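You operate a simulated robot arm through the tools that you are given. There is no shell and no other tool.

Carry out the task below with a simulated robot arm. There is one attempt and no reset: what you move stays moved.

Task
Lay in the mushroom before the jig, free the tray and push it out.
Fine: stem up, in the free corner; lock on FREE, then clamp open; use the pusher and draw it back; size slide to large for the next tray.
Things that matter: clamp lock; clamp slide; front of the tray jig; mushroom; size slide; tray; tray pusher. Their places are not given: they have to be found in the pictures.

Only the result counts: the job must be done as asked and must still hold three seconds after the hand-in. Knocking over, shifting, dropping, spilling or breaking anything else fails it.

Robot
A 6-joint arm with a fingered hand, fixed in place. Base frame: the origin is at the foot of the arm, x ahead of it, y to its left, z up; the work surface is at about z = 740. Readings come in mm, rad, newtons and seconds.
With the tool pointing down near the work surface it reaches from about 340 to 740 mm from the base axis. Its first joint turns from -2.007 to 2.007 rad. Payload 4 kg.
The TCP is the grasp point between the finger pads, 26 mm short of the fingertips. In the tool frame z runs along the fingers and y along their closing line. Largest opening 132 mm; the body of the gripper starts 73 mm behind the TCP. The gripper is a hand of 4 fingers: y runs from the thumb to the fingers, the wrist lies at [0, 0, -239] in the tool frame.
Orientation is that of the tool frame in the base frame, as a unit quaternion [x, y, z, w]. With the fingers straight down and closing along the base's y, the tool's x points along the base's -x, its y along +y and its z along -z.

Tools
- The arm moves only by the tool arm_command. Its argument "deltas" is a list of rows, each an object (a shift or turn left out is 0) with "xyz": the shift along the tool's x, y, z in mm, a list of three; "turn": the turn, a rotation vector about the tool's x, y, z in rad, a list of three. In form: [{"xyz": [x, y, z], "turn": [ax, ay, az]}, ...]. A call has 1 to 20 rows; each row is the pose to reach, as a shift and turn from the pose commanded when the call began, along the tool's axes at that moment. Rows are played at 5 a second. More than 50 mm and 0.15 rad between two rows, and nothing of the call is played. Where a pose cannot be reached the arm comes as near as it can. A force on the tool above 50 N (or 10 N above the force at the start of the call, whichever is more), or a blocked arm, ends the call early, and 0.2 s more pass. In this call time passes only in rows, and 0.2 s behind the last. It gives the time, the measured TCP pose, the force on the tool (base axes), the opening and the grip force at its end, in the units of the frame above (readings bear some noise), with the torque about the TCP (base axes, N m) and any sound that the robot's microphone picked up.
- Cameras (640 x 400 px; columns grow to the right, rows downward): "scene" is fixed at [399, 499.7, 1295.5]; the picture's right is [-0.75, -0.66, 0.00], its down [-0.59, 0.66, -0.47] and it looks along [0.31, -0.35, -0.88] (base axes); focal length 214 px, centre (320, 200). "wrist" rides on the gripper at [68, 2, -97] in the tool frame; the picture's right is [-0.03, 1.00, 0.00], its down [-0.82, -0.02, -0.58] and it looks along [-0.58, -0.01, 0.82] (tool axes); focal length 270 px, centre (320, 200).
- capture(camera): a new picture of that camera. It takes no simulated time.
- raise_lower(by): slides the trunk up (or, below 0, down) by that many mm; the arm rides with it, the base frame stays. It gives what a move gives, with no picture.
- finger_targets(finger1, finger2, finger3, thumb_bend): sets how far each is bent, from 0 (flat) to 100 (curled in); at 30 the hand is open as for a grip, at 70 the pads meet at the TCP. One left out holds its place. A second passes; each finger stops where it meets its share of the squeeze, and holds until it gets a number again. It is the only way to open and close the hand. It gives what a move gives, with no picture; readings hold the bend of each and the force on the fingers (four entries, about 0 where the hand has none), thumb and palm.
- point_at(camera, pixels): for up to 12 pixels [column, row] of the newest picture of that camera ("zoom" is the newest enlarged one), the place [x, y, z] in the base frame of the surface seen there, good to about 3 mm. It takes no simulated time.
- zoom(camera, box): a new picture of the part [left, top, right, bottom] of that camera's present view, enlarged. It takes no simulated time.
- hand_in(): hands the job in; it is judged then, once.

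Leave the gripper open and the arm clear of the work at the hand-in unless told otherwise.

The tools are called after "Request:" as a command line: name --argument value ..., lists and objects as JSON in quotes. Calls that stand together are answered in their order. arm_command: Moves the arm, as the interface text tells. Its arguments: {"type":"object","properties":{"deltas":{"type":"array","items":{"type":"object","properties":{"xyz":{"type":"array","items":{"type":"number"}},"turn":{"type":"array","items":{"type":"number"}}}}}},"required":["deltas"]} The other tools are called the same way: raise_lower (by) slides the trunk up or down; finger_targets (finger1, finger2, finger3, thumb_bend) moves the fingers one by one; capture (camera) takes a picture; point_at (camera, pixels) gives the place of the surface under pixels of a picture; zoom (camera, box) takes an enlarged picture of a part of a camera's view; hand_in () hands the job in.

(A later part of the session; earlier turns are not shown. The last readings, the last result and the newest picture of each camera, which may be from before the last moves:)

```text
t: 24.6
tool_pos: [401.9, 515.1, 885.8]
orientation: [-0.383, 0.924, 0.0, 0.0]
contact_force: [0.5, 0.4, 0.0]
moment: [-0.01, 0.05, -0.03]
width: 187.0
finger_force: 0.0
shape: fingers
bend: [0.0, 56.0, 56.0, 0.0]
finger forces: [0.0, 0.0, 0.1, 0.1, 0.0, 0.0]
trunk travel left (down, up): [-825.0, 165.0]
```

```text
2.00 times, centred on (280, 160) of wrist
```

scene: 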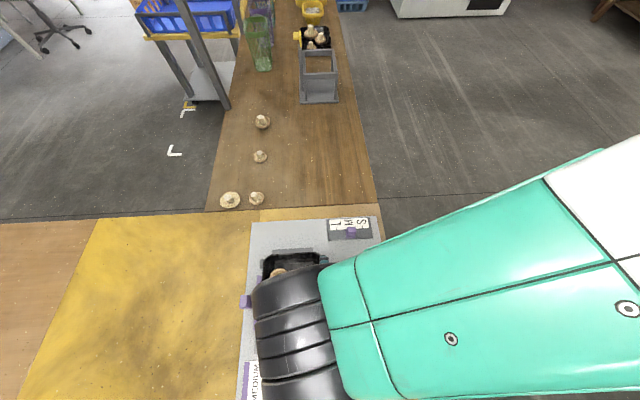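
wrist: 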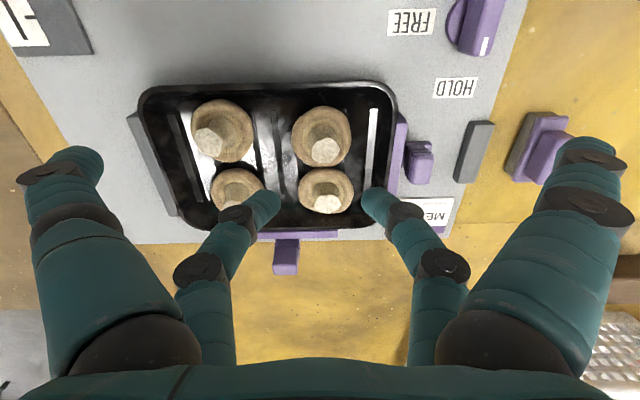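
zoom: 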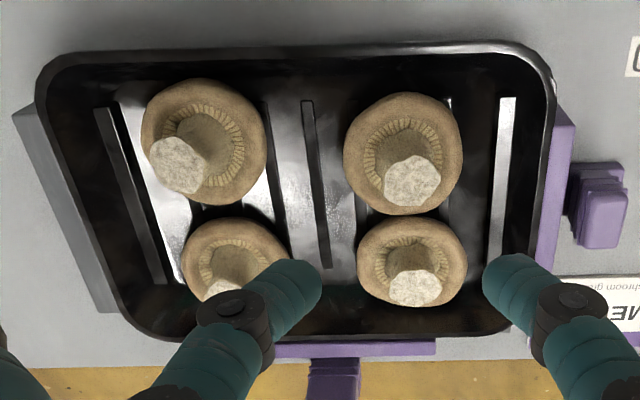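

All four mushrooms stand in the tray, stem up, and the new one is in the free corner. Next is the lock. I move so that the wrist camera looks straight at the dial (about 280,547).

Request:
arm_command --deltas '[{"xyz": [34, 27, 0]}, {"xyz": [68, 55, 0]}, {"xyz": [102, 82, 0]}, {"xyz": [136, 109, 0]}, {"xyz": [136, 109, 20]}]'

Request:
capture --camera "wrist"

Request:
zoom --camera "wrist" --box '[240, 120, 400, 220]'

```text
t: 25.8
tool_pos: [226.6, 496.6, 864.3]
orientation: [-0.382, 0.924, 0.0, 0.001]
contact_force: [0.8, -0.1, 0.0]
moment: [-0.01, 0.01, -0.02]
width: 186.6
finger_force: 0.1
shape: fingers
bend: [0.0, 56.0, 56.0, 0.0]
finger forces: [0.0, 0.0, 0.0, 0.0, 0.0, 0.1]
trunk travel left (down, up): [-825.0, 165.0]
```

```text
taken
```

wrist: 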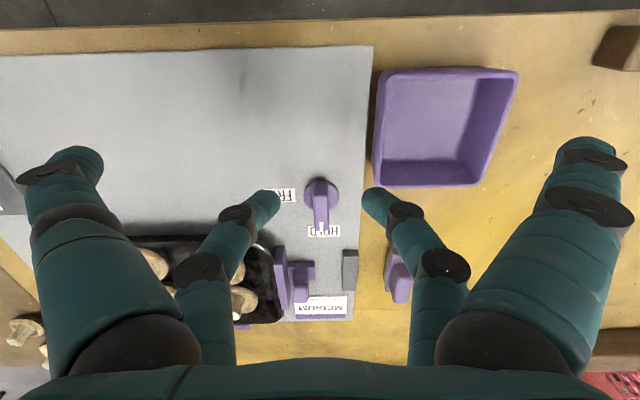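

```text
4.00 times, centred on (320, 170) of wrist
```

zoom: 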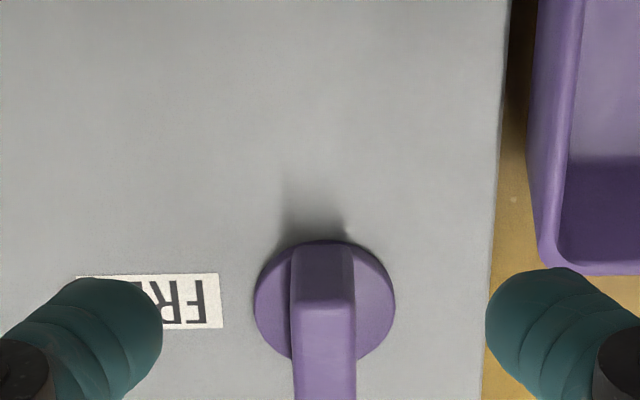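

The dial disc spans columns 254–395 of the enlargement, with its ridge pointing down to HOLD. I read its points and those of the fingertips.

Request:
point_at --camera "zoom" --pixels '[[258, 307], [391, 307], [320, 243], [275, 350], [375, 350], [322, 255], [322, 300], [322, 350], [322, 390], [300, 350], [350, 350], [275, 300]]'

Request:
zoom --camera "wrist" --box '[260, 150, 380, 250]'

Request:
point_at --camera "zoom" --pixels '[[320, 385], [320, 350], [320, 300], [320, 250], [320, 215], [285, 350], [358, 350], [340, 420], [240, 210], [400, 210], [60, 230], [590, 220]]'

```text
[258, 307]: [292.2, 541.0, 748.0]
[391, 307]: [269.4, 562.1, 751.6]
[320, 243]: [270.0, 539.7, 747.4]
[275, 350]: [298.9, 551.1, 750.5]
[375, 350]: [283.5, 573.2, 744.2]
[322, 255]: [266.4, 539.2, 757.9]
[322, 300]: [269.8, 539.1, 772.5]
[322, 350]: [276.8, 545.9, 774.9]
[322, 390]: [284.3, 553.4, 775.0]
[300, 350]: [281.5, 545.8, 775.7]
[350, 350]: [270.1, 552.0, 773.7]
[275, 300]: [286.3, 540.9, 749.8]
```

```text
4.00 times, centred on (320, 200) of wrist
```

zoom: 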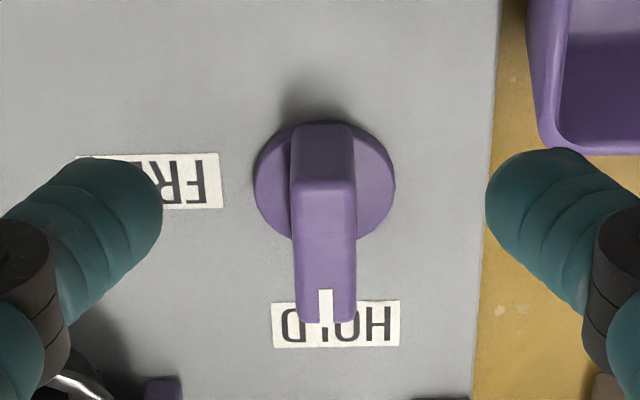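

```text
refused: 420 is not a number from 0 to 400
```

Request:
point_at --camera "zoom" --pixels '[[324, 315], [324, 290], [324, 250], [324, 190], [300, 250], [350, 250], [297, 300], [352, 300], [300, 200], [349, 200], [155, 190], [490, 180]]'

```text
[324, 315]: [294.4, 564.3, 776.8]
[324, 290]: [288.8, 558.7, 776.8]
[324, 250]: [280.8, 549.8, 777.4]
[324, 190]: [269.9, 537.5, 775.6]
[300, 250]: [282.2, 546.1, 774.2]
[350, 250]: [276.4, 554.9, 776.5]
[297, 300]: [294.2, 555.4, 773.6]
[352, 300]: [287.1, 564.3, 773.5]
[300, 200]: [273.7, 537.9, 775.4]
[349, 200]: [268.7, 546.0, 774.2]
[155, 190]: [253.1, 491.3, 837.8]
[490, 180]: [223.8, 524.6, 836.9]
```

The dial's pivot is at about (281,551) and the ridge is 40 mm long, 12 mm wide, top at z of about 776, centred on the pivot. I'll grip the ridge with both finger pairs, with the TCP exactly over the pivot. First I set the fingers to 50, move over, and go down partway.

Request:
finger_targets --finger1 50 --finger2 50 --finger3 50 --thumb_bend 50

Request:
arm_command --deltas '[{"xyz": [-38, 0, 0]}, {"xyz": [-77, 0, 0]}, {"xyz": [-77, 0, 36]}]'

Request:
capture --camera "wrist"

Request:
zoom --camera "scene" --box '[280, 310, 420, 400]'

```text
t: 26.8
tool_pos: [227.7, 496.4, 863.0]
orientation: [-0.383, 0.924, 0.0, 0.0]
contact_force: [0.6, 0.3, 0.1]
moment: [-0.01, -0.01, 0.0]
width: 66.4
finger_force: 0.1
shape: fingers
bend: [50.0, 50.0, 50.0, 50.0]
finger forces: [0.0, 0.0, 0.1, 0.0, 0.1, 0.0]
trunk travel left (down, up): [-825.0, 165.0]
```

```text
t: 27.6
tool_pos: [281.9, 550.6, 828.0]
orientation: [-0.383, 0.924, 0.0, -0.001]
contact_force: [-0.4, 0.6, -0.5]
moment: [0.0, 0.0, 0.01]
width: 66.4
finger_force: 0.1
shape: fingers
bend: [50.0, 50.0, 50.0, 50.0]
finger forces: [0.1, 0.1, 0.0, 0.0, 0.1, 0.0]
trunk travel left (down, up): [-825.0, 165.0]
```

```text
taken
```

wrist: 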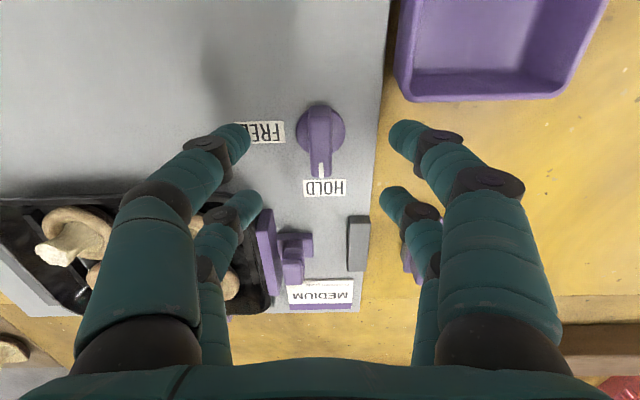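

```text
4.44 times, centred on (350, 355) of scene
```

zoom: 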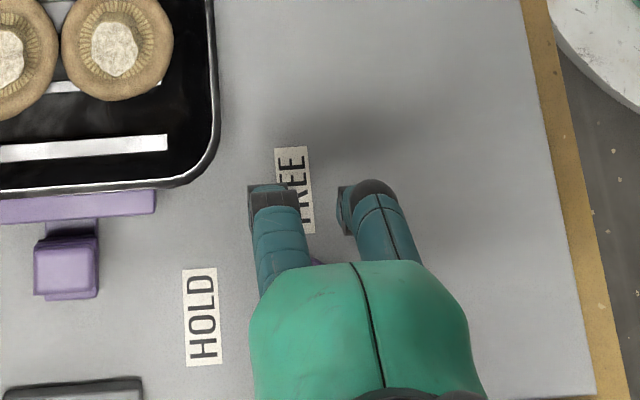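

The dial (320,130) is centred between the fingers. I lower 39 mm so the tips flank the ridge.

Request:
arm_command --deltas '[{"xyz": [0, 0, 15]}, {"xyz": [0, 0, 30]}, {"xyz": [0, 0, 39]}]'

Request:
capture --camera "wrist"

Request:
point_at --camera "wrist" --pixels '[[240, 130], [400, 128], [258, 198], [388, 193], [325, 160], [325, 200], [325, 240]]'

```text
t: 28.4
tool_pos: [283.7, 552.9, 789.2]
orientation: [-0.383, 0.924, 0.0, 0.0]
contact_force: [-0.1, 0.1, 0.2]
moment: [0.01, -0.03, 0.03]
width: 66.5
finger_force: 0.0
shape: fingers
bend: [50.0, 50.0, 50.0, 50.0]
finger forces: [0.0, 0.1, 0.0, 0.0, 0.0, 0.0]
trunk travel left (down, up): [-825.0, 165.0]
```

```text
taken
```

wrist: 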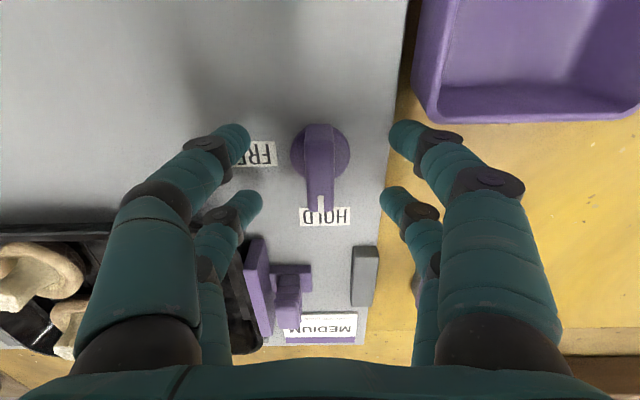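

```text
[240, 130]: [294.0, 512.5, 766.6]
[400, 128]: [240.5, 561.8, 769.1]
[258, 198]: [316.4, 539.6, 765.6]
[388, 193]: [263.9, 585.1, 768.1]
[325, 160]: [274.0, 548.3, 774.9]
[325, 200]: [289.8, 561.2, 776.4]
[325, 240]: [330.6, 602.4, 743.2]
```

The four tips surround the ridge symmetrically. I close them on it.

Request:
finger_targets --finger1 70 --finger2 70 --finger3 70 --thumb_bend 70

Request:
zoom --camera "wrist" --box '[220, 80, 420, 240]'

```text
t: 29.4
tool_pos: [283.5, 552.1, 789.5]
orientation: [-0.382, 0.924, -0.001, 0.001]
contact_force: [1.0, 0.5, -1.5]
moment: [-0.01, -0.03, 0.03]
width: 11.3
finger_force: 5.8
shape: fingers
bend: [67.0, 67.0, 67.0, 68.0]
finger forces: [2.8, 2.4, 2.5, 0.0, 3.3, 0.0]
trunk travel left (down, up): [-825.0, 165.0]
```

```text
2.50 times, centred on (320, 160) of wrist
```

zoom: 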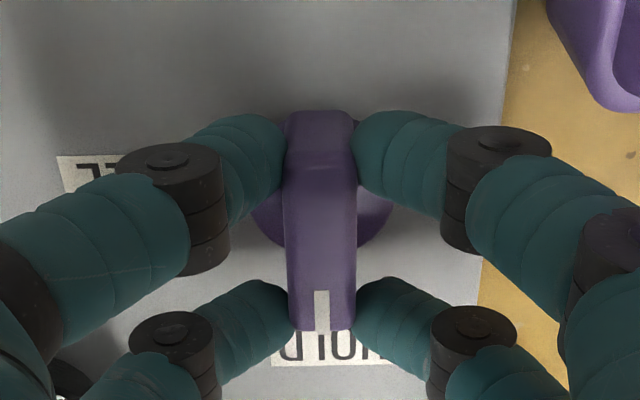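

The ridge is gripped (width 11 mm). On screen, HOLD is down and FREE is left, which is clockwise from above and therefore a positive turn about tool z. I turn the first part and check.

Request:
arm_command --deltas '[{"turn": [0, 0, 0.1]}, {"turn": [0, 0, 0.2]}, {"turn": [0, 0, 0.3]}, {"turn": [0, 0, 0.4]}]'

Request:
capture --camera "wrist"

```text
t: 30.4
tool_pos: [283.5, 551.2, 787.8]
orientation: [-0.191, 0.982, 0.001, 0.001]
contact_force: [3.9, 0.8, 4.6]
moment: [0.02, -0.03, 0.0]
width: 11.3
finger_force: 6.8
shape: fingers
bend: [67.0, 67.0, 67.0, 68.0]
finger forces: [3.3, 3.1, 2.9, 0.1, 4.1, 0.1]
trunk travel left (down, up): [-825.0, 165.0]
```

```text
taken
```

wrist: 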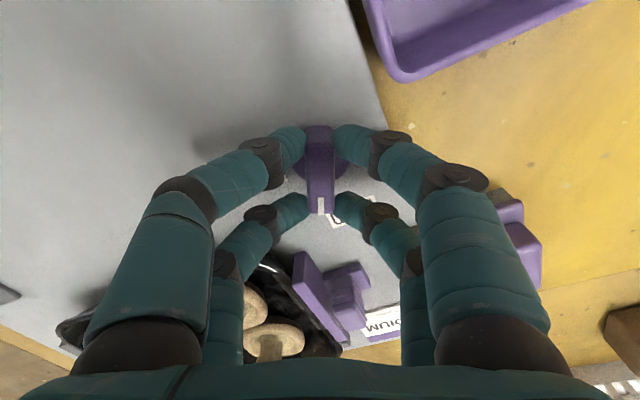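

The dial turns with the hand. I continue the remaining 1.17 rad.

Request:
arm_command --deltas '[{"turn": [0, 0, 0.12]}, {"turn": [0, 0, 0.24]}, {"turn": [0, 0, 0.36]}, {"turn": [0, 0, 0.48]}, {"turn": [0, 0, 0.6]}, {"turn": [0, 0, 0.72]}, {"turn": [0, 0, 0.84]}, {"turn": [0, 0, 0.96]}, {"turn": [0, 0, 1.07]}, {"turn": [0, 0, 1.17]}]'

Request:
capture --camera "wrist"

Request:
capture --camera "scene"

```text
t: 32.6
tool_pos: [282.3, 550.0, 787.0]
orientation: [0.383, 0.924, 0.0, -0.001]
contact_force: [-0.6, -0.5, 6.6]
moment: [0.02, 0.06, 0.0]
width: 11.1
finger_force: 6.9
shape: fingers
bend: [67.0, 67.0, 68.0, 69.0]
finger forces: [3.2, 3.2, 3.1, 0.1, 4.6, 0.0]
trunk travel left (down, up): [-825.0, 165.0]
```

```text
taken
```

wrist: 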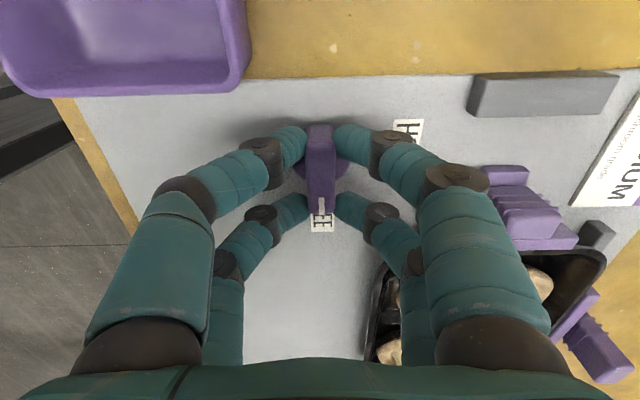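

```text
taken
```

scene: 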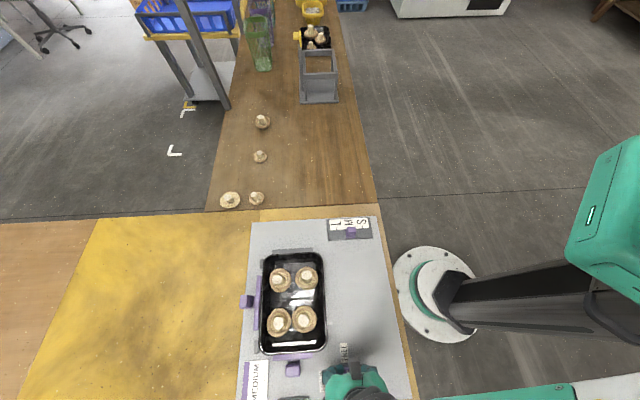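

The pointer now aims at FREE. I open the hand, lift, and look at it.

Request:
finger_targets --finger1 50 --finger2 50 --finger3 50 --thumb_bend 50

Request:
arm_command --deltas '[{"xyz": [0, 0, -30]}, {"xyz": [0, 0, -60]}, {"xyz": [0, 0, -90]}, {"xyz": [0, 0, -110]}]'

Request:
capture --camera "wrist"

Request:
zoom --camera "scene" --box '[220, 290, 400, 400]'

```text
t: 33.6
tool_pos: [283.4, 551.8, 788.2]
orientation: [0.382, 0.924, -0.001, 0.0]
contact_force: [-0.7, 0.6, 0.4]
moment: [0.04, -0.04, -0.01]
width: 65.4
finger_force: 0.1
shape: fingers
bend: [50.0, 50.0, 50.0, 50.0]
finger forces: [0.0, 0.0, 0.1, 0.1, 0.0, 0.1]
trunk travel left (down, up): [-825.0, 165.0]
```

```text
t: 34.6
tool_pos: [282.2, 551.8, 898.1]
orientation: [0.382, 0.924, 0.0, 0.0]
contact_force: [0.6, -0.5, -0.5]
moment: [0.0, -0.01, 0.04]
width: 65.4
finger_force: 0.1
shape: fingers
bend: [50.0, 50.0, 50.0, 50.0]
finger forces: [0.1, 0.0, 0.0, 0.0, 0.0, 0.0]
trunk travel left (down, up): [-825.0, 165.0]
```

```text
taken
```

wrist: 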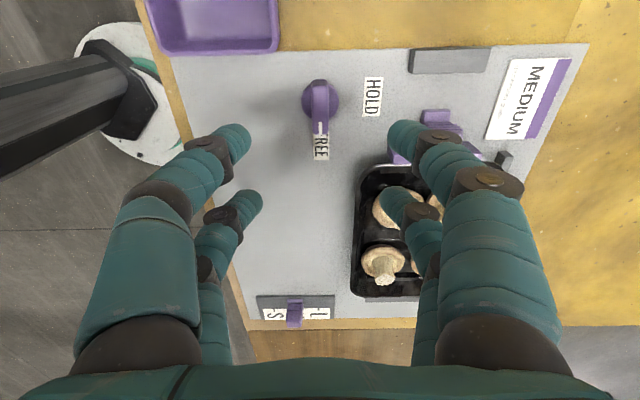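

```text
3.56 times, centred on (310, 345) of scene
```

zoom: 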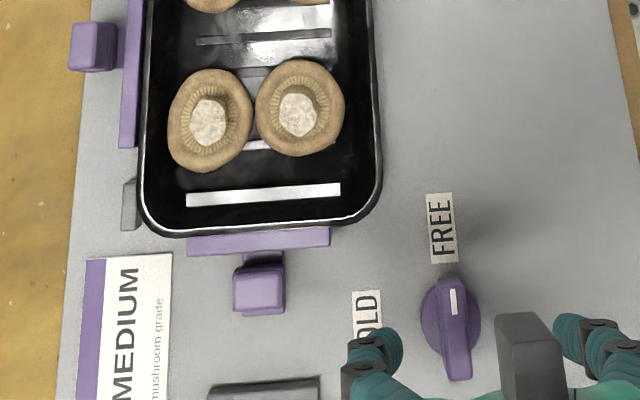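

The lock's white mark is at FREE. Next is the clamp slide with its knob at (259,285) in this enlargement. I measure the knob, bar and end stop.

Request:
point_at --camera "zoom" --pixels '[[258, 290], [237, 290], [281, 290], [258, 270], [258, 310], [258, 255], [190, 245], [328, 238], [260, 238], [265, 385], [212, 390], [317, 382]]'

Request:
zoom --camera "scene" --box '[260, 330, 330, 400]'

Request:
point_at --camera "wrist" --pixels '[[437, 115], [437, 130], [425, 125], [455, 130], [450, 60], [400, 160], [412, 60], [490, 60], [450, 50]]'

```text
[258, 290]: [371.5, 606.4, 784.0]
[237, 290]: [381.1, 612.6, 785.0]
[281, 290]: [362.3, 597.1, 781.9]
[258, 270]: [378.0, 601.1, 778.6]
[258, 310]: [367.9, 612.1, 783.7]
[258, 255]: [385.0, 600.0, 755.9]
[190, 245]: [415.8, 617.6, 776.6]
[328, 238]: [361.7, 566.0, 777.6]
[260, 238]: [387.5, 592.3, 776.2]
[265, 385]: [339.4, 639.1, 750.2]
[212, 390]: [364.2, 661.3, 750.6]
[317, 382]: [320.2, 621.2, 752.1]
```

```text
5.71 times, centred on (295, 365) of scene
```

zoom: 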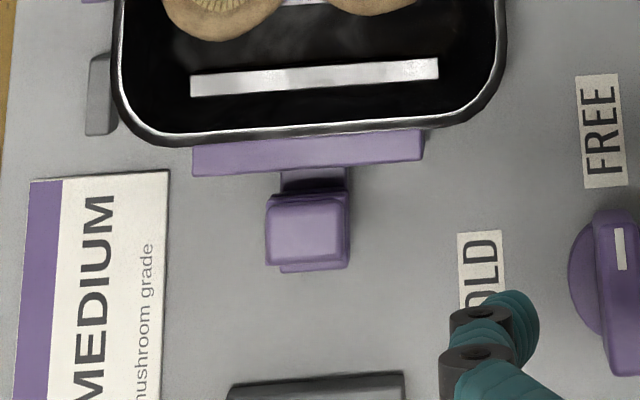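

```text
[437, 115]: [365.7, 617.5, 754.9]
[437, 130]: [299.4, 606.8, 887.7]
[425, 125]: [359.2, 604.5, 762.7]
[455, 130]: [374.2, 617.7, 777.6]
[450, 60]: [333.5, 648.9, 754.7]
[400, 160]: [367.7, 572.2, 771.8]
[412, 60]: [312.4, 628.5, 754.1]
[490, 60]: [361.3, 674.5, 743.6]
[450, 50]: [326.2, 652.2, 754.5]
```

The clamp knob is centred at about (372,606), top z 784, about 26 mm wide across the slide, and must move toward the grey end stop at (339,639). The hand's closing line already runs across it. I'll grip it from the sides with thumb and finger1 only, with fingers 2 and 3 flat, and move above it first.

Request:
finger_targets --finger1 48 --finger2 0 --finger3 0 --thumb_bend 48

Request:
arm_command --deltas '[{"xyz": [-15, 34, 0]}, {"xyz": [-30, 68, 0]}, {"xyz": [-43.8, 101.8, 0]}, {"xyz": [-43.8, 101.8, 48]}]'

Request:
capture --camera "wrist"

Request:
zoom --camera "wrist" --box '[200, 80, 440, 240]'

```text
t: 35.6
tool_pos: [283.0, 552.3, 897.2]
orientation: [0.383, 0.924, 0.0, 0.0]
contact_force: [0.5, 1.0, -1.1]
moment: [0.02, 0.03, 0.02]
width: 72.1
finger_force: 0.0
shape: fingers
bend: [48.0, 0.0, 0.0, 48.0]
finger forces: [0.0, 0.1, 0.0, 0.0, 0.1, 0.0]
trunk travel left (down, up): [-825.0, 165.0]
```

```text
t: 36.6
tool_pos: [387.3, 593.7, 849.7]
orientation: [0.383, 0.924, 0.0, 0.0]
contact_force: [-0.4, 0.6, 0.6]
moment: [-0.03, 0.01, -0.02]
width: 72.5
finger_force: 0.0
shape: fingers
bend: [48.0, 0.0, 0.0, 48.0]
finger forces: [0.0, 0.1, 0.0, 0.1, 0.1, 0.0]
trunk travel left (down, up): [-825.0, 165.0]
```

```text
taken
```

wrist: 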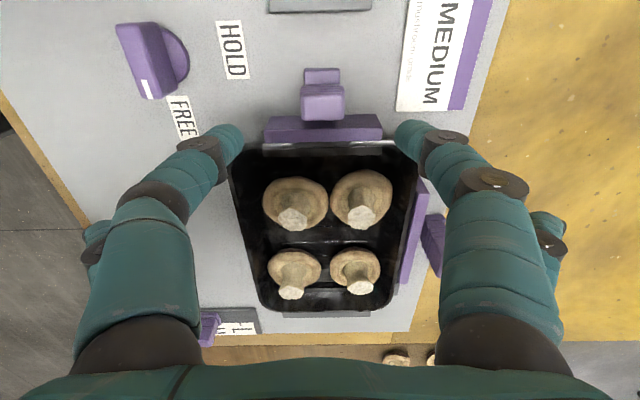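

```text
2.50 times, centred on (320, 160) of wrist
```

zoom: 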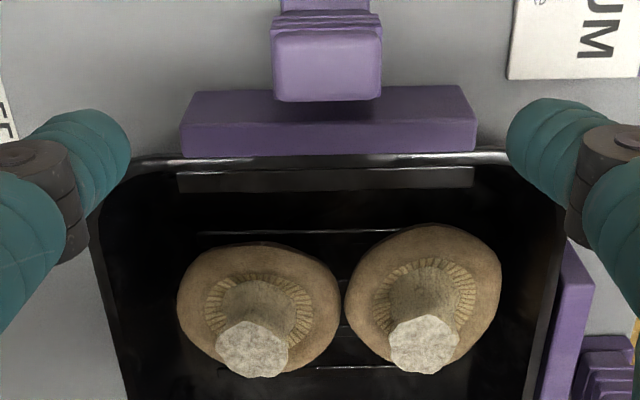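

A clear view: the knob top is at (322,97), with tips at (232,135) and (405,132). I measure both.

Request:
point_at --camera "zoom" --pixels '[[325, 40], [325, 70], [325, 97], [276, 70], [378, 70], [325, 22], [120, 130], [105, 118], [515, 130], [530, 110], [325, 110], [325, 145]]'

Request:
point_at --camera "wrist" --pixels '[[322, 72], [322, 80], [320, 5], [320, 12], [430, 245], [415, 230], [322, 140], [322, 310]]'

```text
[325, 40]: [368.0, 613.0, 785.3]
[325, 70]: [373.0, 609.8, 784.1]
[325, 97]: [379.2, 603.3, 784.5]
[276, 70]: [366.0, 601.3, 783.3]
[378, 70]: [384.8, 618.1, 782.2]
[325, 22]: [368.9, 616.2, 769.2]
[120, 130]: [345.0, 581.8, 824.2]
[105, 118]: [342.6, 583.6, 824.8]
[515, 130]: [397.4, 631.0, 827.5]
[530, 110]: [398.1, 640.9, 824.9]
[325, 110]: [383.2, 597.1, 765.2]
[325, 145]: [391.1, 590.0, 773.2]
```

```text
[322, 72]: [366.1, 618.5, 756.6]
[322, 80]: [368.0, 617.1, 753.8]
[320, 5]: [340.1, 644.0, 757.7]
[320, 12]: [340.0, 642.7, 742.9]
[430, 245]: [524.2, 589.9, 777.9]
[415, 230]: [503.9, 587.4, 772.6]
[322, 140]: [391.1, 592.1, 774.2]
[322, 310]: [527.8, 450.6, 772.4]
```

The finger pair is aligned with the knob (about 375,608). I lower 56 mm and then close thumb and finger1.

Request:
arm_command --deltas '[{"xyz": [0, 1, 20]}, {"xyz": [0, 1, 40]}, {"xyz": [0, 1, 56]}]'

Request:
finger_targets --finger1 70 --thumb_bend 70

Request:
capture --camera "wrist"

```text
t: 37.4
tool_pos: [387.0, 592.3, 791.1]
orientation: [0.383, 0.924, 0.0, 0.0]
contact_force: [-0.2, 0.5, -0.5]
moment: [0.0, 0.01, 0.03]
width: 72.3
finger_force: 0.0
shape: fingers
bend: [48.0, 0.0, 0.0, 48.0]
finger forces: [0.1, 0.1, 0.1, 0.0, 0.0, 0.1]
trunk travel left (down, up): [-825.0, 165.0]
```

```text
t: 38.4
tool_pos: [387.9, 593.3, 791.9]
orientation: [0.383, 0.924, 0.0, 0.0]
contact_force: [0.3, -0.8, -2.0]
moment: [-0.02, 0.0, -0.01]
width: 22.2
finger_force: 6.7
shape: fingers
bend: [62.0, 0.0, 0.0, 66.0]
finger forces: [6.0, 0.1, 0.1, 0.0, 6.6, 0.0]
trunk travel left (down, up): [-825.0, 165.0]
```

```text
taken
```

wrist: 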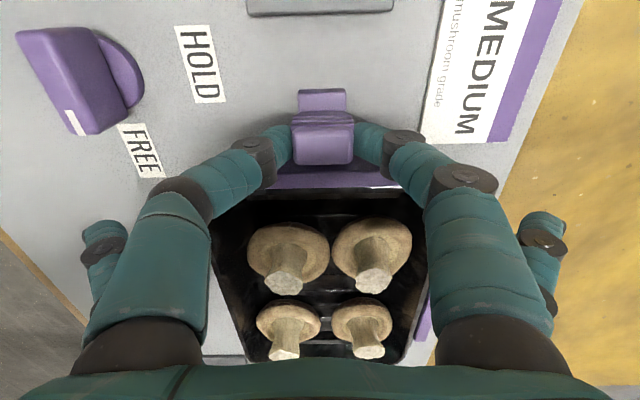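

The knob is held. I draw it along +x of the tool (away from the tray) in small steps.

Request:
arm_command --deltas '[{"xyz": [4, 0, 0]}, {"xyz": [8, 0, 0]}, {"xyz": [12, 0, 0]}, {"xyz": [16, 0, 0]}, {"xyz": [20, 0, 0]}]'

Request:
capture --camera "wrist"

```text
t: 39.6
tool_pos: [371.4, 605.5, 792.6]
orientation: [0.382, 0.924, 0.001, 0.0]
contact_force: [1.8, 1.9, -3.5]
moment: [-0.01, -0.09, -0.04]
width: 22.3
finger_force: 5.7
shape: fingers
bend: [62.0, 0.0, 0.0, 67.0]
finger forces: [7.1, 0.0, 0.1, 0.0, 4.7, 0.0]
trunk travel left (down, up): [-825.0, 165.0]
```

```text
taken
```

wrist: 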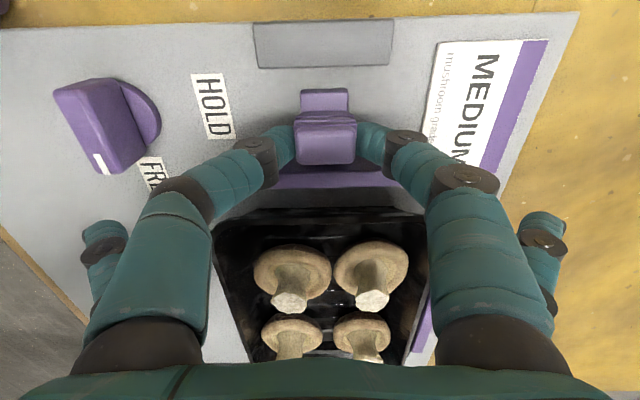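

The slide moves freely and the bar has left the tray. I go on toward the end stop.

Request:
arm_command --deltas '[{"xyz": [3, 0, 0]}, {"xyz": [6, 0, 0]}, {"xyz": [9, 0, 0]}, {"xyz": [12, 0, 0]}, {"xyz": [15, 0, 0]}, {"xyz": [18, 0, 0]}]'

Request:
capture --camera "wrist"

```text
t: 41.0
tool_pos: [358.3, 619.5, 795.0]
orientation: [0.382, 0.924, 0.001, -0.001]
contact_force: [-0.9, 1.1, 0.7]
moment: [-0.01, 0.04, 0.01]
width: 1.5
finger_force: 0.8
shape: fingers
bend: [70.0, 0.0, 0.0, 70.0]
finger forces: [0.7, 0.0, 0.0, 0.1, 0.3, 0.1]
trunk travel left (down, up): [-825.0, 165.0]
```

```text
taken
```

wrist: 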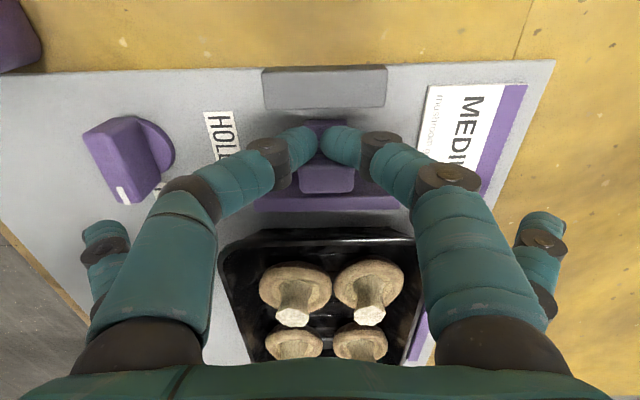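

The fingers slipped past the knob, probably because the slide reached its end. I open a little, lift away, and check where the clamp stands.

Request:
finger_targets --finger1 55 --thumb_bend 55

Request:
arm_command --deltas '[{"xyz": [0, 0, -20]}, {"xyz": [0, 0, -45]}, {"xyz": [0, 0, -70]}]'

Request:
capture --camera "wrist"

Request:
zoom --camera "wrist" --box '[210, 40, 430, 220]'

```text
t: 42.0
tool_pos: [359.9, 619.5, 795.2]
orientation: [0.383, 0.924, 0.0, 0.0]
contact_force: [0.5, 0.1, -0.2]
moment: [0.03, 0.0, -0.05]
width: 48.4
finger_force: 0.1
shape: fingers
bend: [55.0, 0.0, 0.0, 55.0]
finger forces: [0.0, 0.0, 0.1, 0.0, 0.0, 0.0]
trunk travel left (down, up): [-825.0, 165.0]
```

```text
t: 42.8
tool_pos: [360.5, 621.2, 864.7]
orientation: [0.382, 0.924, -0.001, 0.0]
contact_force: [-0.5, 0.1, -0.1]
moment: [-0.02, -0.04, 0.02]
width: 48.5
finger_force: 0.1
shape: fingers
bend: [55.0, 0.0, 0.0, 55.0]
finger forces: [0.0, 0.0, 0.0, 0.1, 0.1, 0.0]
trunk travel left (down, up): [-825.0, 165.0]
```

```text
taken
```

wrist: 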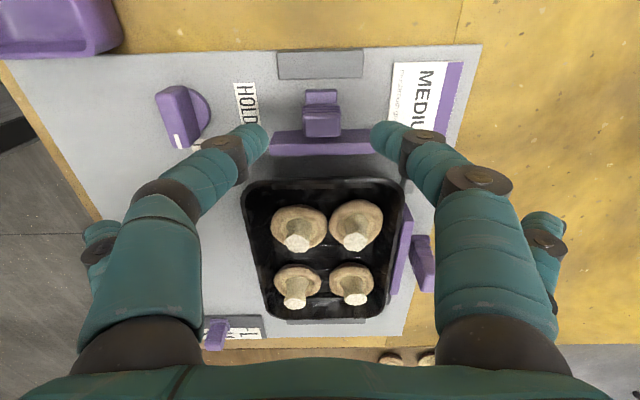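

```text
2.22 times, centred on (320, 130) of wrist
```

zoom: 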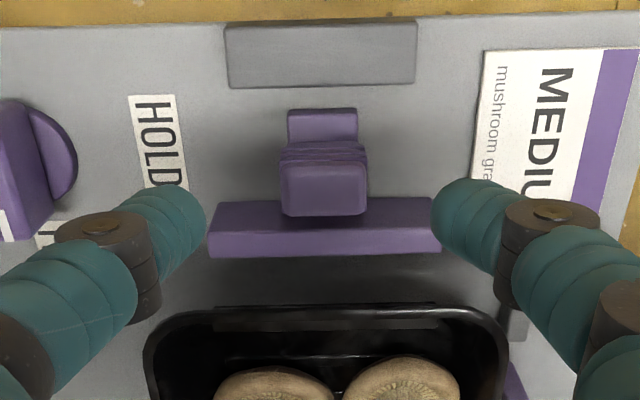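

The clamp bar is well clear of the tray, but a gap remains between the knob's base (322,108 in the enlargement) and the end stop (322,88). I measure to see whether it has more travel.

Request:
point_at --camera "zoom" --pixels '[[322, 160], [322, 190], [322, 212], [322, 112], [322, 135], [322, 86], [322, 78], [325, 230], [325, 255], [325, 310], [285, 190], [362, 190]]'

```text
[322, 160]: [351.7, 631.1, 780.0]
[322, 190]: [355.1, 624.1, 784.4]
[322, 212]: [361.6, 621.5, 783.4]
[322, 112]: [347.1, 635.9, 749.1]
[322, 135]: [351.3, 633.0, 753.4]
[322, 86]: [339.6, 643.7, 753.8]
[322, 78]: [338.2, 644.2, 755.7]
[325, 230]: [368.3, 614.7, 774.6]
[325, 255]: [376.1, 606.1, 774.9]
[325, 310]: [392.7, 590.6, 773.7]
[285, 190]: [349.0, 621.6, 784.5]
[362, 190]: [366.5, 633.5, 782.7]
```

The knob has moved 25 mm and may be at its end. To be sure I re-grip it and pull a few millimetres more, watching the force.

Request:
arm_command --deltas '[{"xyz": [-12, 1, 0]}, {"xyz": [-12, 1, 30]}, {"xyz": [-12, 1, 55]}, {"xyz": [-12, 1, 72]}]'

Request:
finger_targets --finger1 72 --thumb_bend 72

Request:
arm_command --deltas '[{"xyz": [2, 0, 0]}, {"xyz": [4, 0, 0]}, {"xyz": [6, 0, 0]}]'

Request:
capture --camera "wrist"

```text
t: 43.8
tool_pos: [368.6, 613.1, 792.4]
orientation: [0.383, 0.924, -0.001, 0.0]
contact_force: [0.0, 0.5, 0.7]
moment: [-0.01, -0.04, -0.03]
width: 48.4
finger_force: 0.0
shape: fingers
bend: [55.0, 0.0, 0.0, 55.0]
finger forces: [0.1, 0.0, 0.1, 0.1, 0.0, 0.0]
trunk travel left (down, up): [-825.0, 165.0]
```

```text
t: 44.8
tool_pos: [367.7, 612.5, 791.3]
orientation: [0.383, 0.924, 0.0, 0.001]
contact_force: [-3.0, -2.8, -3.2]
moment: [-0.13, 0.0, 0.03]
width: 21.7
finger_force: 8.6
shape: fingers
bend: [65.0, 0.0, 0.0, 67.0]
finger forces: [6.9, 0.1, 0.0, 0.0, 10.4, 0.0]
trunk travel left (down, up): [-825.0, 165.0]
```

```text
t: 45.6
tool_pos: [365.1, 617.2, 792.5]
orientation: [0.382, 0.924, -0.002, 0.001]
contact_force: [5.7, -6.6, -7.9]
moment: [-0.22, -0.24, -0.01]
width: 21.7
finger_force: 7.5
shape: fingers
bend: [65.0, 0.0, 0.0, 67.0]
finger forces: [7.5, 0.0, 0.0, 0.0, 8.4, 0.0]
trunk travel left (down, up): [-825.0, 165.0]
```

```text
taken
```

wrist: 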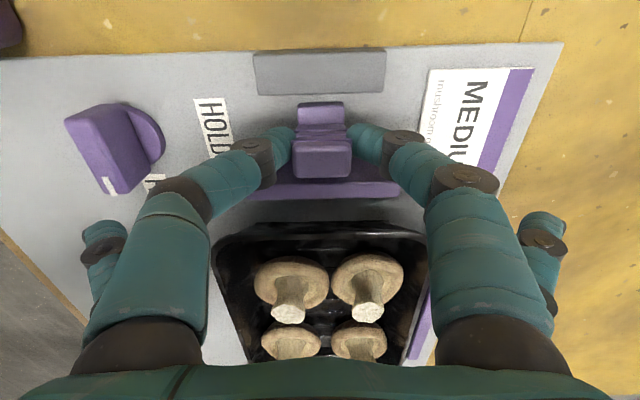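

The reaction is now about 9 N with no motion, against under 3 N while it slid, so the clamp is at its open end. I release and lift.

Request:
finger_targets --finger1 50 --thumb_bend 50

Request:
arm_command --deltas '[{"xyz": [0, 0, -30]}, {"xyz": [0, 0, -60]}, {"xyz": [0, 0, -90]}, {"xyz": [0, 0, -120]}]'

Request:
capture --camera "wrist"

Request:
point_at --camera "wrist" --pixels '[[318, 130], [318, 150], [318, 100], [318, 165], [318, 175], [318, 190]]'

```text
t: 46.6
tool_pos: [365.2, 616.1, 793.6]
orientation: [0.383, 0.924, -0.001, 0.0]
contact_force: [-0.3, 0.2, -0.4]
moment: [-0.02, -0.01, 0.0]
width: 65.5
finger_force: 0.1
shape: fingers
bend: [50.0, 0.0, 0.0, 50.0]
finger forces: [0.0, 0.1, 0.0, 0.0, 0.0, 0.0]
trunk travel left (down, up): [-825.0, 165.0]
```

```text
t: 47.6
tool_pos: [362.6, 618.6, 912.2]
orientation: [0.382, 0.924, 0.0, 0.0]
contact_force: [0.4, 0.2, 0.7]
moment: [-0.01, 0.02, -0.04]
width: 65.1
finger_force: 0.0
shape: fingers
bend: [50.0, 0.0, 0.0, 50.0]
finger forces: [0.0, 0.1, 0.0, 0.1, 0.0, 0.1]
trunk travel left (down, up): [-825.0, 165.0]
```

```text
taken
```

wrist: 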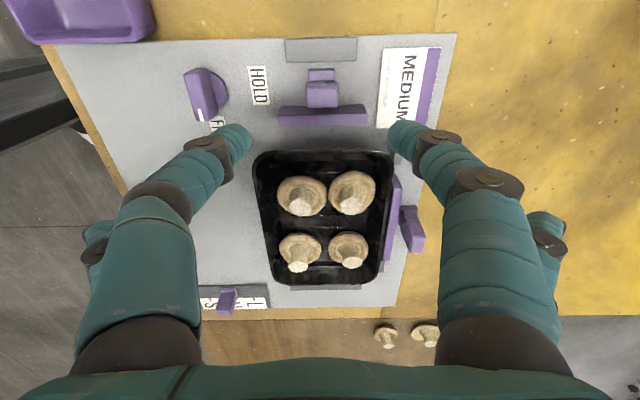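

```text
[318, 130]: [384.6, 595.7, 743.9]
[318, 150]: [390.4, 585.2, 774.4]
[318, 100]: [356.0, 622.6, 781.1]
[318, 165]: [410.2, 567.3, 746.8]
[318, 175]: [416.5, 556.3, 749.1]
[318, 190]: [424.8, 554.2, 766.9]
```

The clamp is fully open, and the tray is held only by the fixed stops. Now the pusher at the tray's back: handle (412,230), bar (393,222). I enlarge and measure it.

Request:
zoom --camera "wrist" --box '[360, 160, 460, 270]'

Request:
zoom --camera "scene" --box '[225, 230, 345, 370]'

Request:
point_at --camera "zoom" --pixels '[[105, 200], [85, 200], [125, 200], [105, 185], [105, 215], [150, 130], [150, 210], [150, 290], [85, 230], [60, 200], [150, 170], [140, 200]]'

```text
3.64 times, centred on (410, 215) of wrist
```

zoom: 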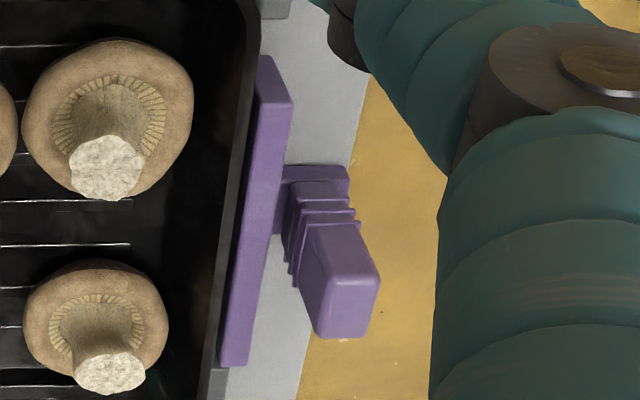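

```text
2.86 times, centred on (285, 300) of scene
```

zoom: 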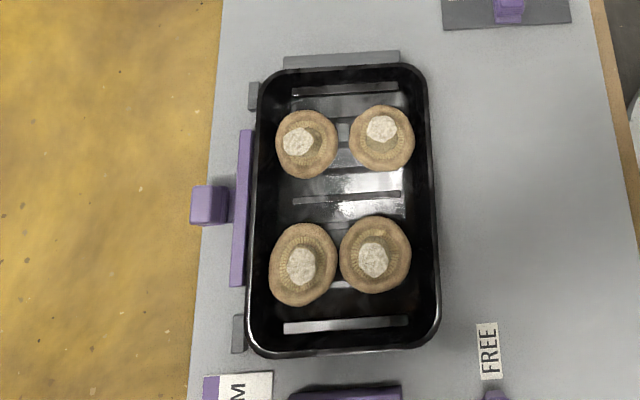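

```text
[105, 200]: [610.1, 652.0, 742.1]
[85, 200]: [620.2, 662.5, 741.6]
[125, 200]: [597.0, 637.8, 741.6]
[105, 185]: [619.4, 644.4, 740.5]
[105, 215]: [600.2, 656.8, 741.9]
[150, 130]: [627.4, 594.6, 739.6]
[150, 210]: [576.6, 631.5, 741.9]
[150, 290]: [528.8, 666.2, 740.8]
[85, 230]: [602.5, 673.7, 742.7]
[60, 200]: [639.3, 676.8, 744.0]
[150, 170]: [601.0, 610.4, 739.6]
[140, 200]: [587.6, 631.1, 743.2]
```

I mis-picked: in this enlargement the handle is at (208,205) and the bar runs (245,130)–(237,285). I read those again.

Request:
point_at --camera "zoom" --pixels '[[208, 205], [195, 205], [224, 205], [208, 190], [208, 220], [235, 185], [235, 222], [246, 140], [238, 275], [215, 228], [252, 95], [238, 335]]'

Request:
zoom --camera "wrist" --box '[360, 160, 460, 270]'

Request:
point_at --camera "zoom" --pixels '[[345, 250], [345, 290], [310, 240], [365, 240], [325, 330], [368, 330], [320, 190], [345, 180], [265, 80], [225, 355], [280, 90], [300, 270]]'

```text
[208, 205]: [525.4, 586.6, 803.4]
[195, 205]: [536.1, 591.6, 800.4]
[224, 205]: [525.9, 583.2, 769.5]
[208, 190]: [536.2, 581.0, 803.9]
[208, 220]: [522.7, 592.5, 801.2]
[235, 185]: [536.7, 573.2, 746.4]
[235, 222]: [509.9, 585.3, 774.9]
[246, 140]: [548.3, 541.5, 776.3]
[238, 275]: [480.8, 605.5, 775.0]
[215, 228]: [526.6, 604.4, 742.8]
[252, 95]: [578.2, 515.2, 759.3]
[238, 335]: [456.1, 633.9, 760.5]
```

```text
3.64 times, centred on (410, 215) of wrist
```

zoom: 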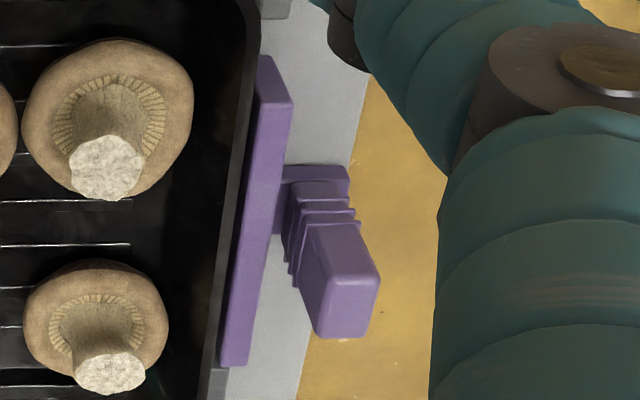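

```text
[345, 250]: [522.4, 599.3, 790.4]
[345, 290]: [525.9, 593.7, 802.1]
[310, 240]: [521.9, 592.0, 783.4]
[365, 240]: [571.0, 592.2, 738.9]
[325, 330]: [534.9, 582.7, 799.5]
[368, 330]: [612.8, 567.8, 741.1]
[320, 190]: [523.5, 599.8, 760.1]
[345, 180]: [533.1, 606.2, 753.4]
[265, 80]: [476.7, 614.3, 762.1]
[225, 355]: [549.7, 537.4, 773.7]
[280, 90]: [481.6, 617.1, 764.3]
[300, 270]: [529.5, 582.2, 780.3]
```

The pusher handle is centred at about (529,587), top z 803, with its bar against the tray's back. It must be drawn toward the arm. I'll grip the handle from its sides, so I turn the hand back by 90° (closing line along the tray's long side), keeping it high, and tuck finger1 away.

Request:
arm_command --deltas '[{"turn": [0, 0, -0.143]}, {"turn": [0, 0, -0.286]}, {"turn": [0, 0, -0.429]}, {"turn": [0, 0, -0.571]}, {"turn": [0, 0, -0.714]}, {"turn": [0, 0, -0.857]}, {"turn": [0, 0, -1.0]}, {"turn": [0, 0, -1.143]}, {"turn": [0, 0, -1.286]}, {"turn": [0, 0, -1.429]}, {"turn": [0, 0, -1.571]}]'

Request:
finger_targets --finger1 0 --finger2 50 --finger3 50 --thumb_bend 0

```text
t: 50.0
tool_pos: [365.1, 614.6, 912.4]
orientation: [-0.384, 0.923, -0.001, -0.001]
contact_force: [0.4, -0.4, 0.4]
moment: [-0.04, -0.02, -0.01]
width: 65.5
finger_force: 0.1
shape: fingers
bend: [50.0, 0.0, 0.0, 50.0]
finger forces: [0.0, 0.0, 0.1, 0.0, 0.0, 0.0]
trunk travel left (down, up): [-825.0, 165.0]
```

```text
t: 51.0
tool_pos: [364.6, 616.5, 910.6]
orientation: [-0.383, 0.924, 0.0, 0.0]
contact_force: [-0.6, -0.4, -0.1]
moment: [0.01, 0.01, 0.02]
width: 186.8
finger_force: 0.0
shape: fingers
bend: [0.0, 50.0, 50.0, 0.0]
finger forces: [0.1, 0.1, 0.0, 0.0, 0.0, 0.1]
trunk travel left (down, up): [-825.0, 165.0]
```

Now I move to above the pusher handle, tilting the fingers 0.3 rad outward for reach.

Request:
arm_command --deltas '[{"xyz": [-18, -34, 0], "turn": [0, -0.075, 0]}, {"xyz": [-36, -68, 0], "turn": [0, -0.15, 0]}, {"xyz": [-54, -102, 0], "turn": [0, -0.225, 0]}, {"xyz": [-72.5, -137, 0], "turn": [0, -0.3, 0]}, {"xyz": [-72.5, -137, 31], "turn": [0, -0.3, 0]}]'

Request:
capture --camera "wrist"

Request:
capture --camera "scene"

```text
t: 52.2
tool_pos: [512.8, 569.7, 879.6]
orientation: [-0.379, 0.913, 0.057, 0.139]
contact_force: [0.6, -0.1, -0.7]
moment: [0.04, 0.02, 0.0]
width: 186.6
finger_force: 0.1
shape: fingers
bend: [0.0, 50.0, 50.0, 0.0]
finger forces: [0.0, 0.0, 0.0, 0.0, 0.0, 0.1]
trunk travel left (down, up): [-825.0, 165.0]
```

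```text
taken
```

wrist: 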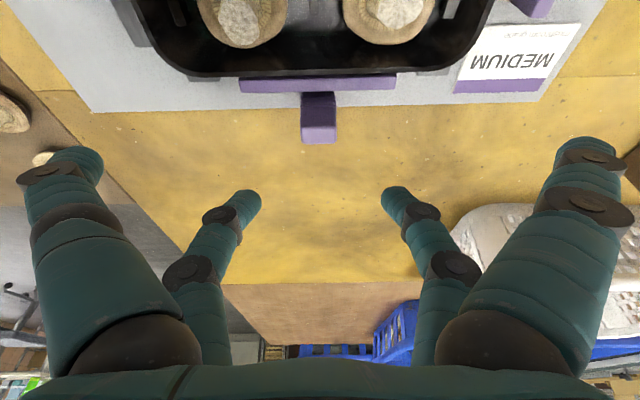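

```text
taken
```

scene: 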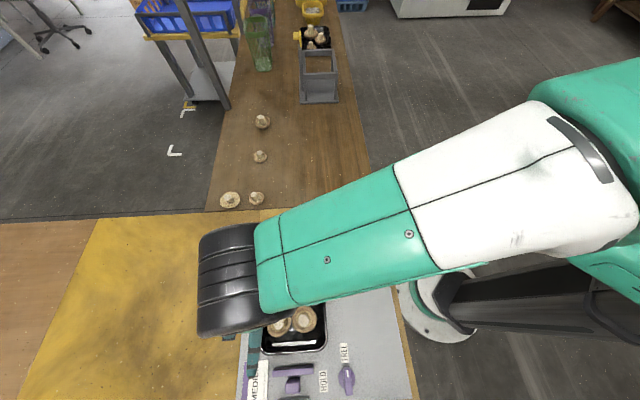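

Reach is fine. The handle is at (319,115), with tips at (250,195) and (392,193). I measure both to align.

Request:
zoom --camera "wrist" --box '[220, 60, 420, 220]'

Request:
point_at --camera "zoom" --pixels '[[318, 225], [318, 255], [272, 240], [362, 240], [318, 207], [318, 160], [110, 330], [95, 330], [535, 325], [550, 325], [100, 315], [550, 312]]'

```text
2.50 times, centred on (320, 140) of wrist
```

zoom: 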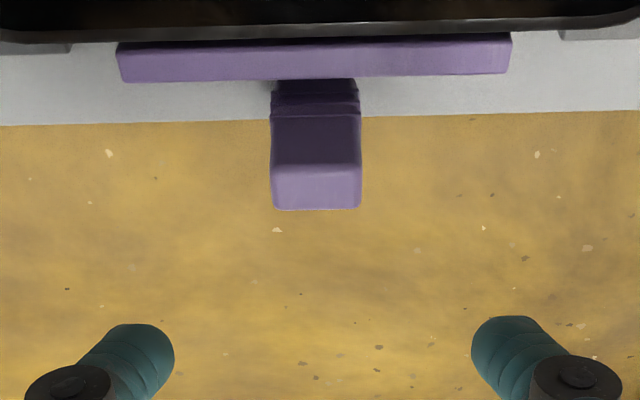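

```text
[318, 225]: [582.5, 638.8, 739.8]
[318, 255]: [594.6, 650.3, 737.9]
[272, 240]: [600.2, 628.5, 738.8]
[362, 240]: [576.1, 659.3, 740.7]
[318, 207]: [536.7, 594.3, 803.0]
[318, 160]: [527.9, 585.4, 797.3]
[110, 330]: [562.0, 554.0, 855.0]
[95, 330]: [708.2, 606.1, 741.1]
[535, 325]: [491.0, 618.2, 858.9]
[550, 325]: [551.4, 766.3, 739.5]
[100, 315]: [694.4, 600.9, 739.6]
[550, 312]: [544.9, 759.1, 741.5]
```

The tips' midpoint lies over the handle's centre line. I go straight down 73 mm so the tips flank the handle's upper part.

Request:
arm_command --deltas '[{"xyz": [7.2, 0, 23]}, {"xyz": [14.4, 0, 46.5]}, {"xyz": [21.6, -1, 69.7]}]'

Request:
capture --camera "wrist"

Request:
zoom --camera "wrist" --box '[220, 60, 420, 240]'

```text
t: 53.0
tool_pos: [513.0, 568.7, 807.1]
orientation: [-0.378, 0.914, 0.057, 0.138]
contact_force: [0.3, -0.8, 0.1]
moment: [0.01, 0.0, -0.01]
width: 186.8
finger_force: 0.0
shape: fingers
bend: [0.0, 50.0, 50.0, 0.0]
finger forces: [0.0, 0.0, 0.0, 0.0, 0.1, 0.0]
trunk travel left (down, up): [-825.0, 165.0]
```

```text
taken
```

wrist: 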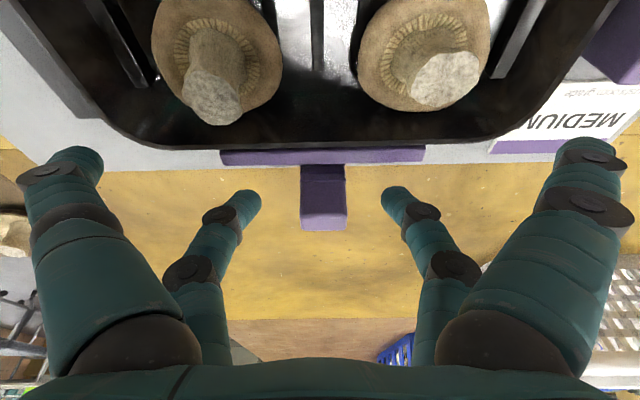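

```text
2.22 times, centred on (320, 150) of wrist
```

zoom: 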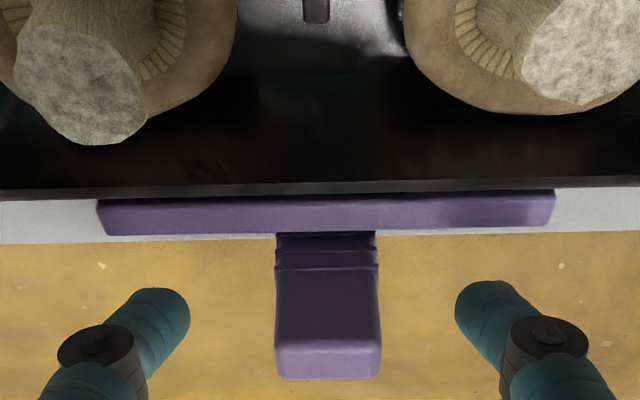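

The tips now stand either side of the handle. I check the depths by points.

Request:
point_at --camera "zoom" --pixels '[[328, 250], [328, 300], [328, 338], [328, 360], [328, 377], [175, 300], [160, 290], [475, 290], [490, 284], [185, 320], [460, 310], [328, 215]]'

```text
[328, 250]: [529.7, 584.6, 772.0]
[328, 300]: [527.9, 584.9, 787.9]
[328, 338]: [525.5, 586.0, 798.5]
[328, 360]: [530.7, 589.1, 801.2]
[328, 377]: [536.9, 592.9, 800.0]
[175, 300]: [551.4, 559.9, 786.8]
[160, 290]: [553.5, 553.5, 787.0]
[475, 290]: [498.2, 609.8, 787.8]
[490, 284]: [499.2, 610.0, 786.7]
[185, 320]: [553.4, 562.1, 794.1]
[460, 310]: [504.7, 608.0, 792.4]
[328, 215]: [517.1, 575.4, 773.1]
```

The tips and handle are at the same depth. I close finger2 and finger3 firmly on it.

Request:
finger_targets --finger2 76 --finger3 76

Request:
capture --camera "wrist"

```text
t: 54.0
tool_pos: [514.6, 568.5, 807.6]
orientation: [-0.378, 0.914, 0.057, 0.137]
contact_force: [-0.8, 0.8, -2.3]
moment: [-0.01, 0.08, 0.02]
width: 187.0
finger_force: 9.2
shape: fingers
bend: [0.0, 64.0, 67.0, 0.0]
finger forces: [0.0, 9.5, 8.6, 0.1, 0.1, 0.0]
trunk travel left (down, up): [-825.0, 165.0]
```

```text
taken
```

wrist: 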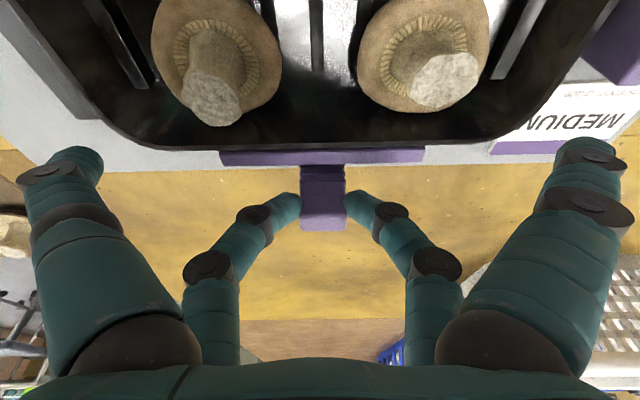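

Held with about 9 N each. I pull the pusher horizontally toward the arm, slowly, first 20 mm.

Request:
arm_command --deltas '[{"xyz": [1.9, 0, -0.6]}, {"xyz": [4.8, 0, -1.5]}, {"xyz": [8.6, 0, -2.7]}, {"xyz": [12.4, 0, -3.8]}, {"xyz": [16.2, 0, -5]}, {"xyz": [19.1, 0, -5.9]}]'

Request:
capture --camera "wrist"

```text
t: 55.4
tool_pos: [499.2, 555.8, 807.5]
orientation: [-0.378, 0.914, 0.057, 0.137]
contact_force: [1.7, -0.3, -6.3]
moment: [-0.12, 0.06, -0.03]
width: 186.6
finger_force: 8.4
shape: fingers
bend: [0.0, 65.0, 67.0, 0.0]
finger forces: [0.1, 7.4, 9.0, 0.0, 0.0, 0.0]
trunk travel left (down, up): [-825.0, 165.0]
```

```text
taken
```

wrist: 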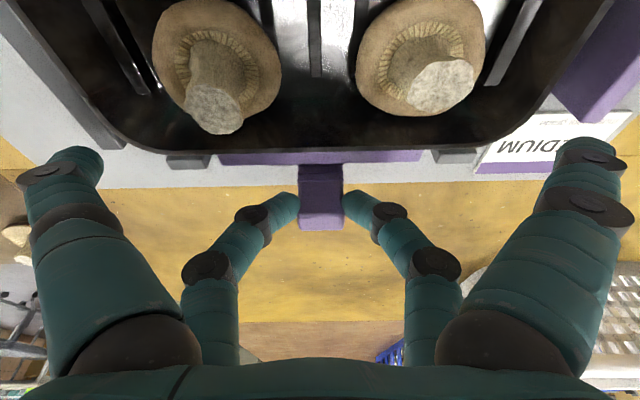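

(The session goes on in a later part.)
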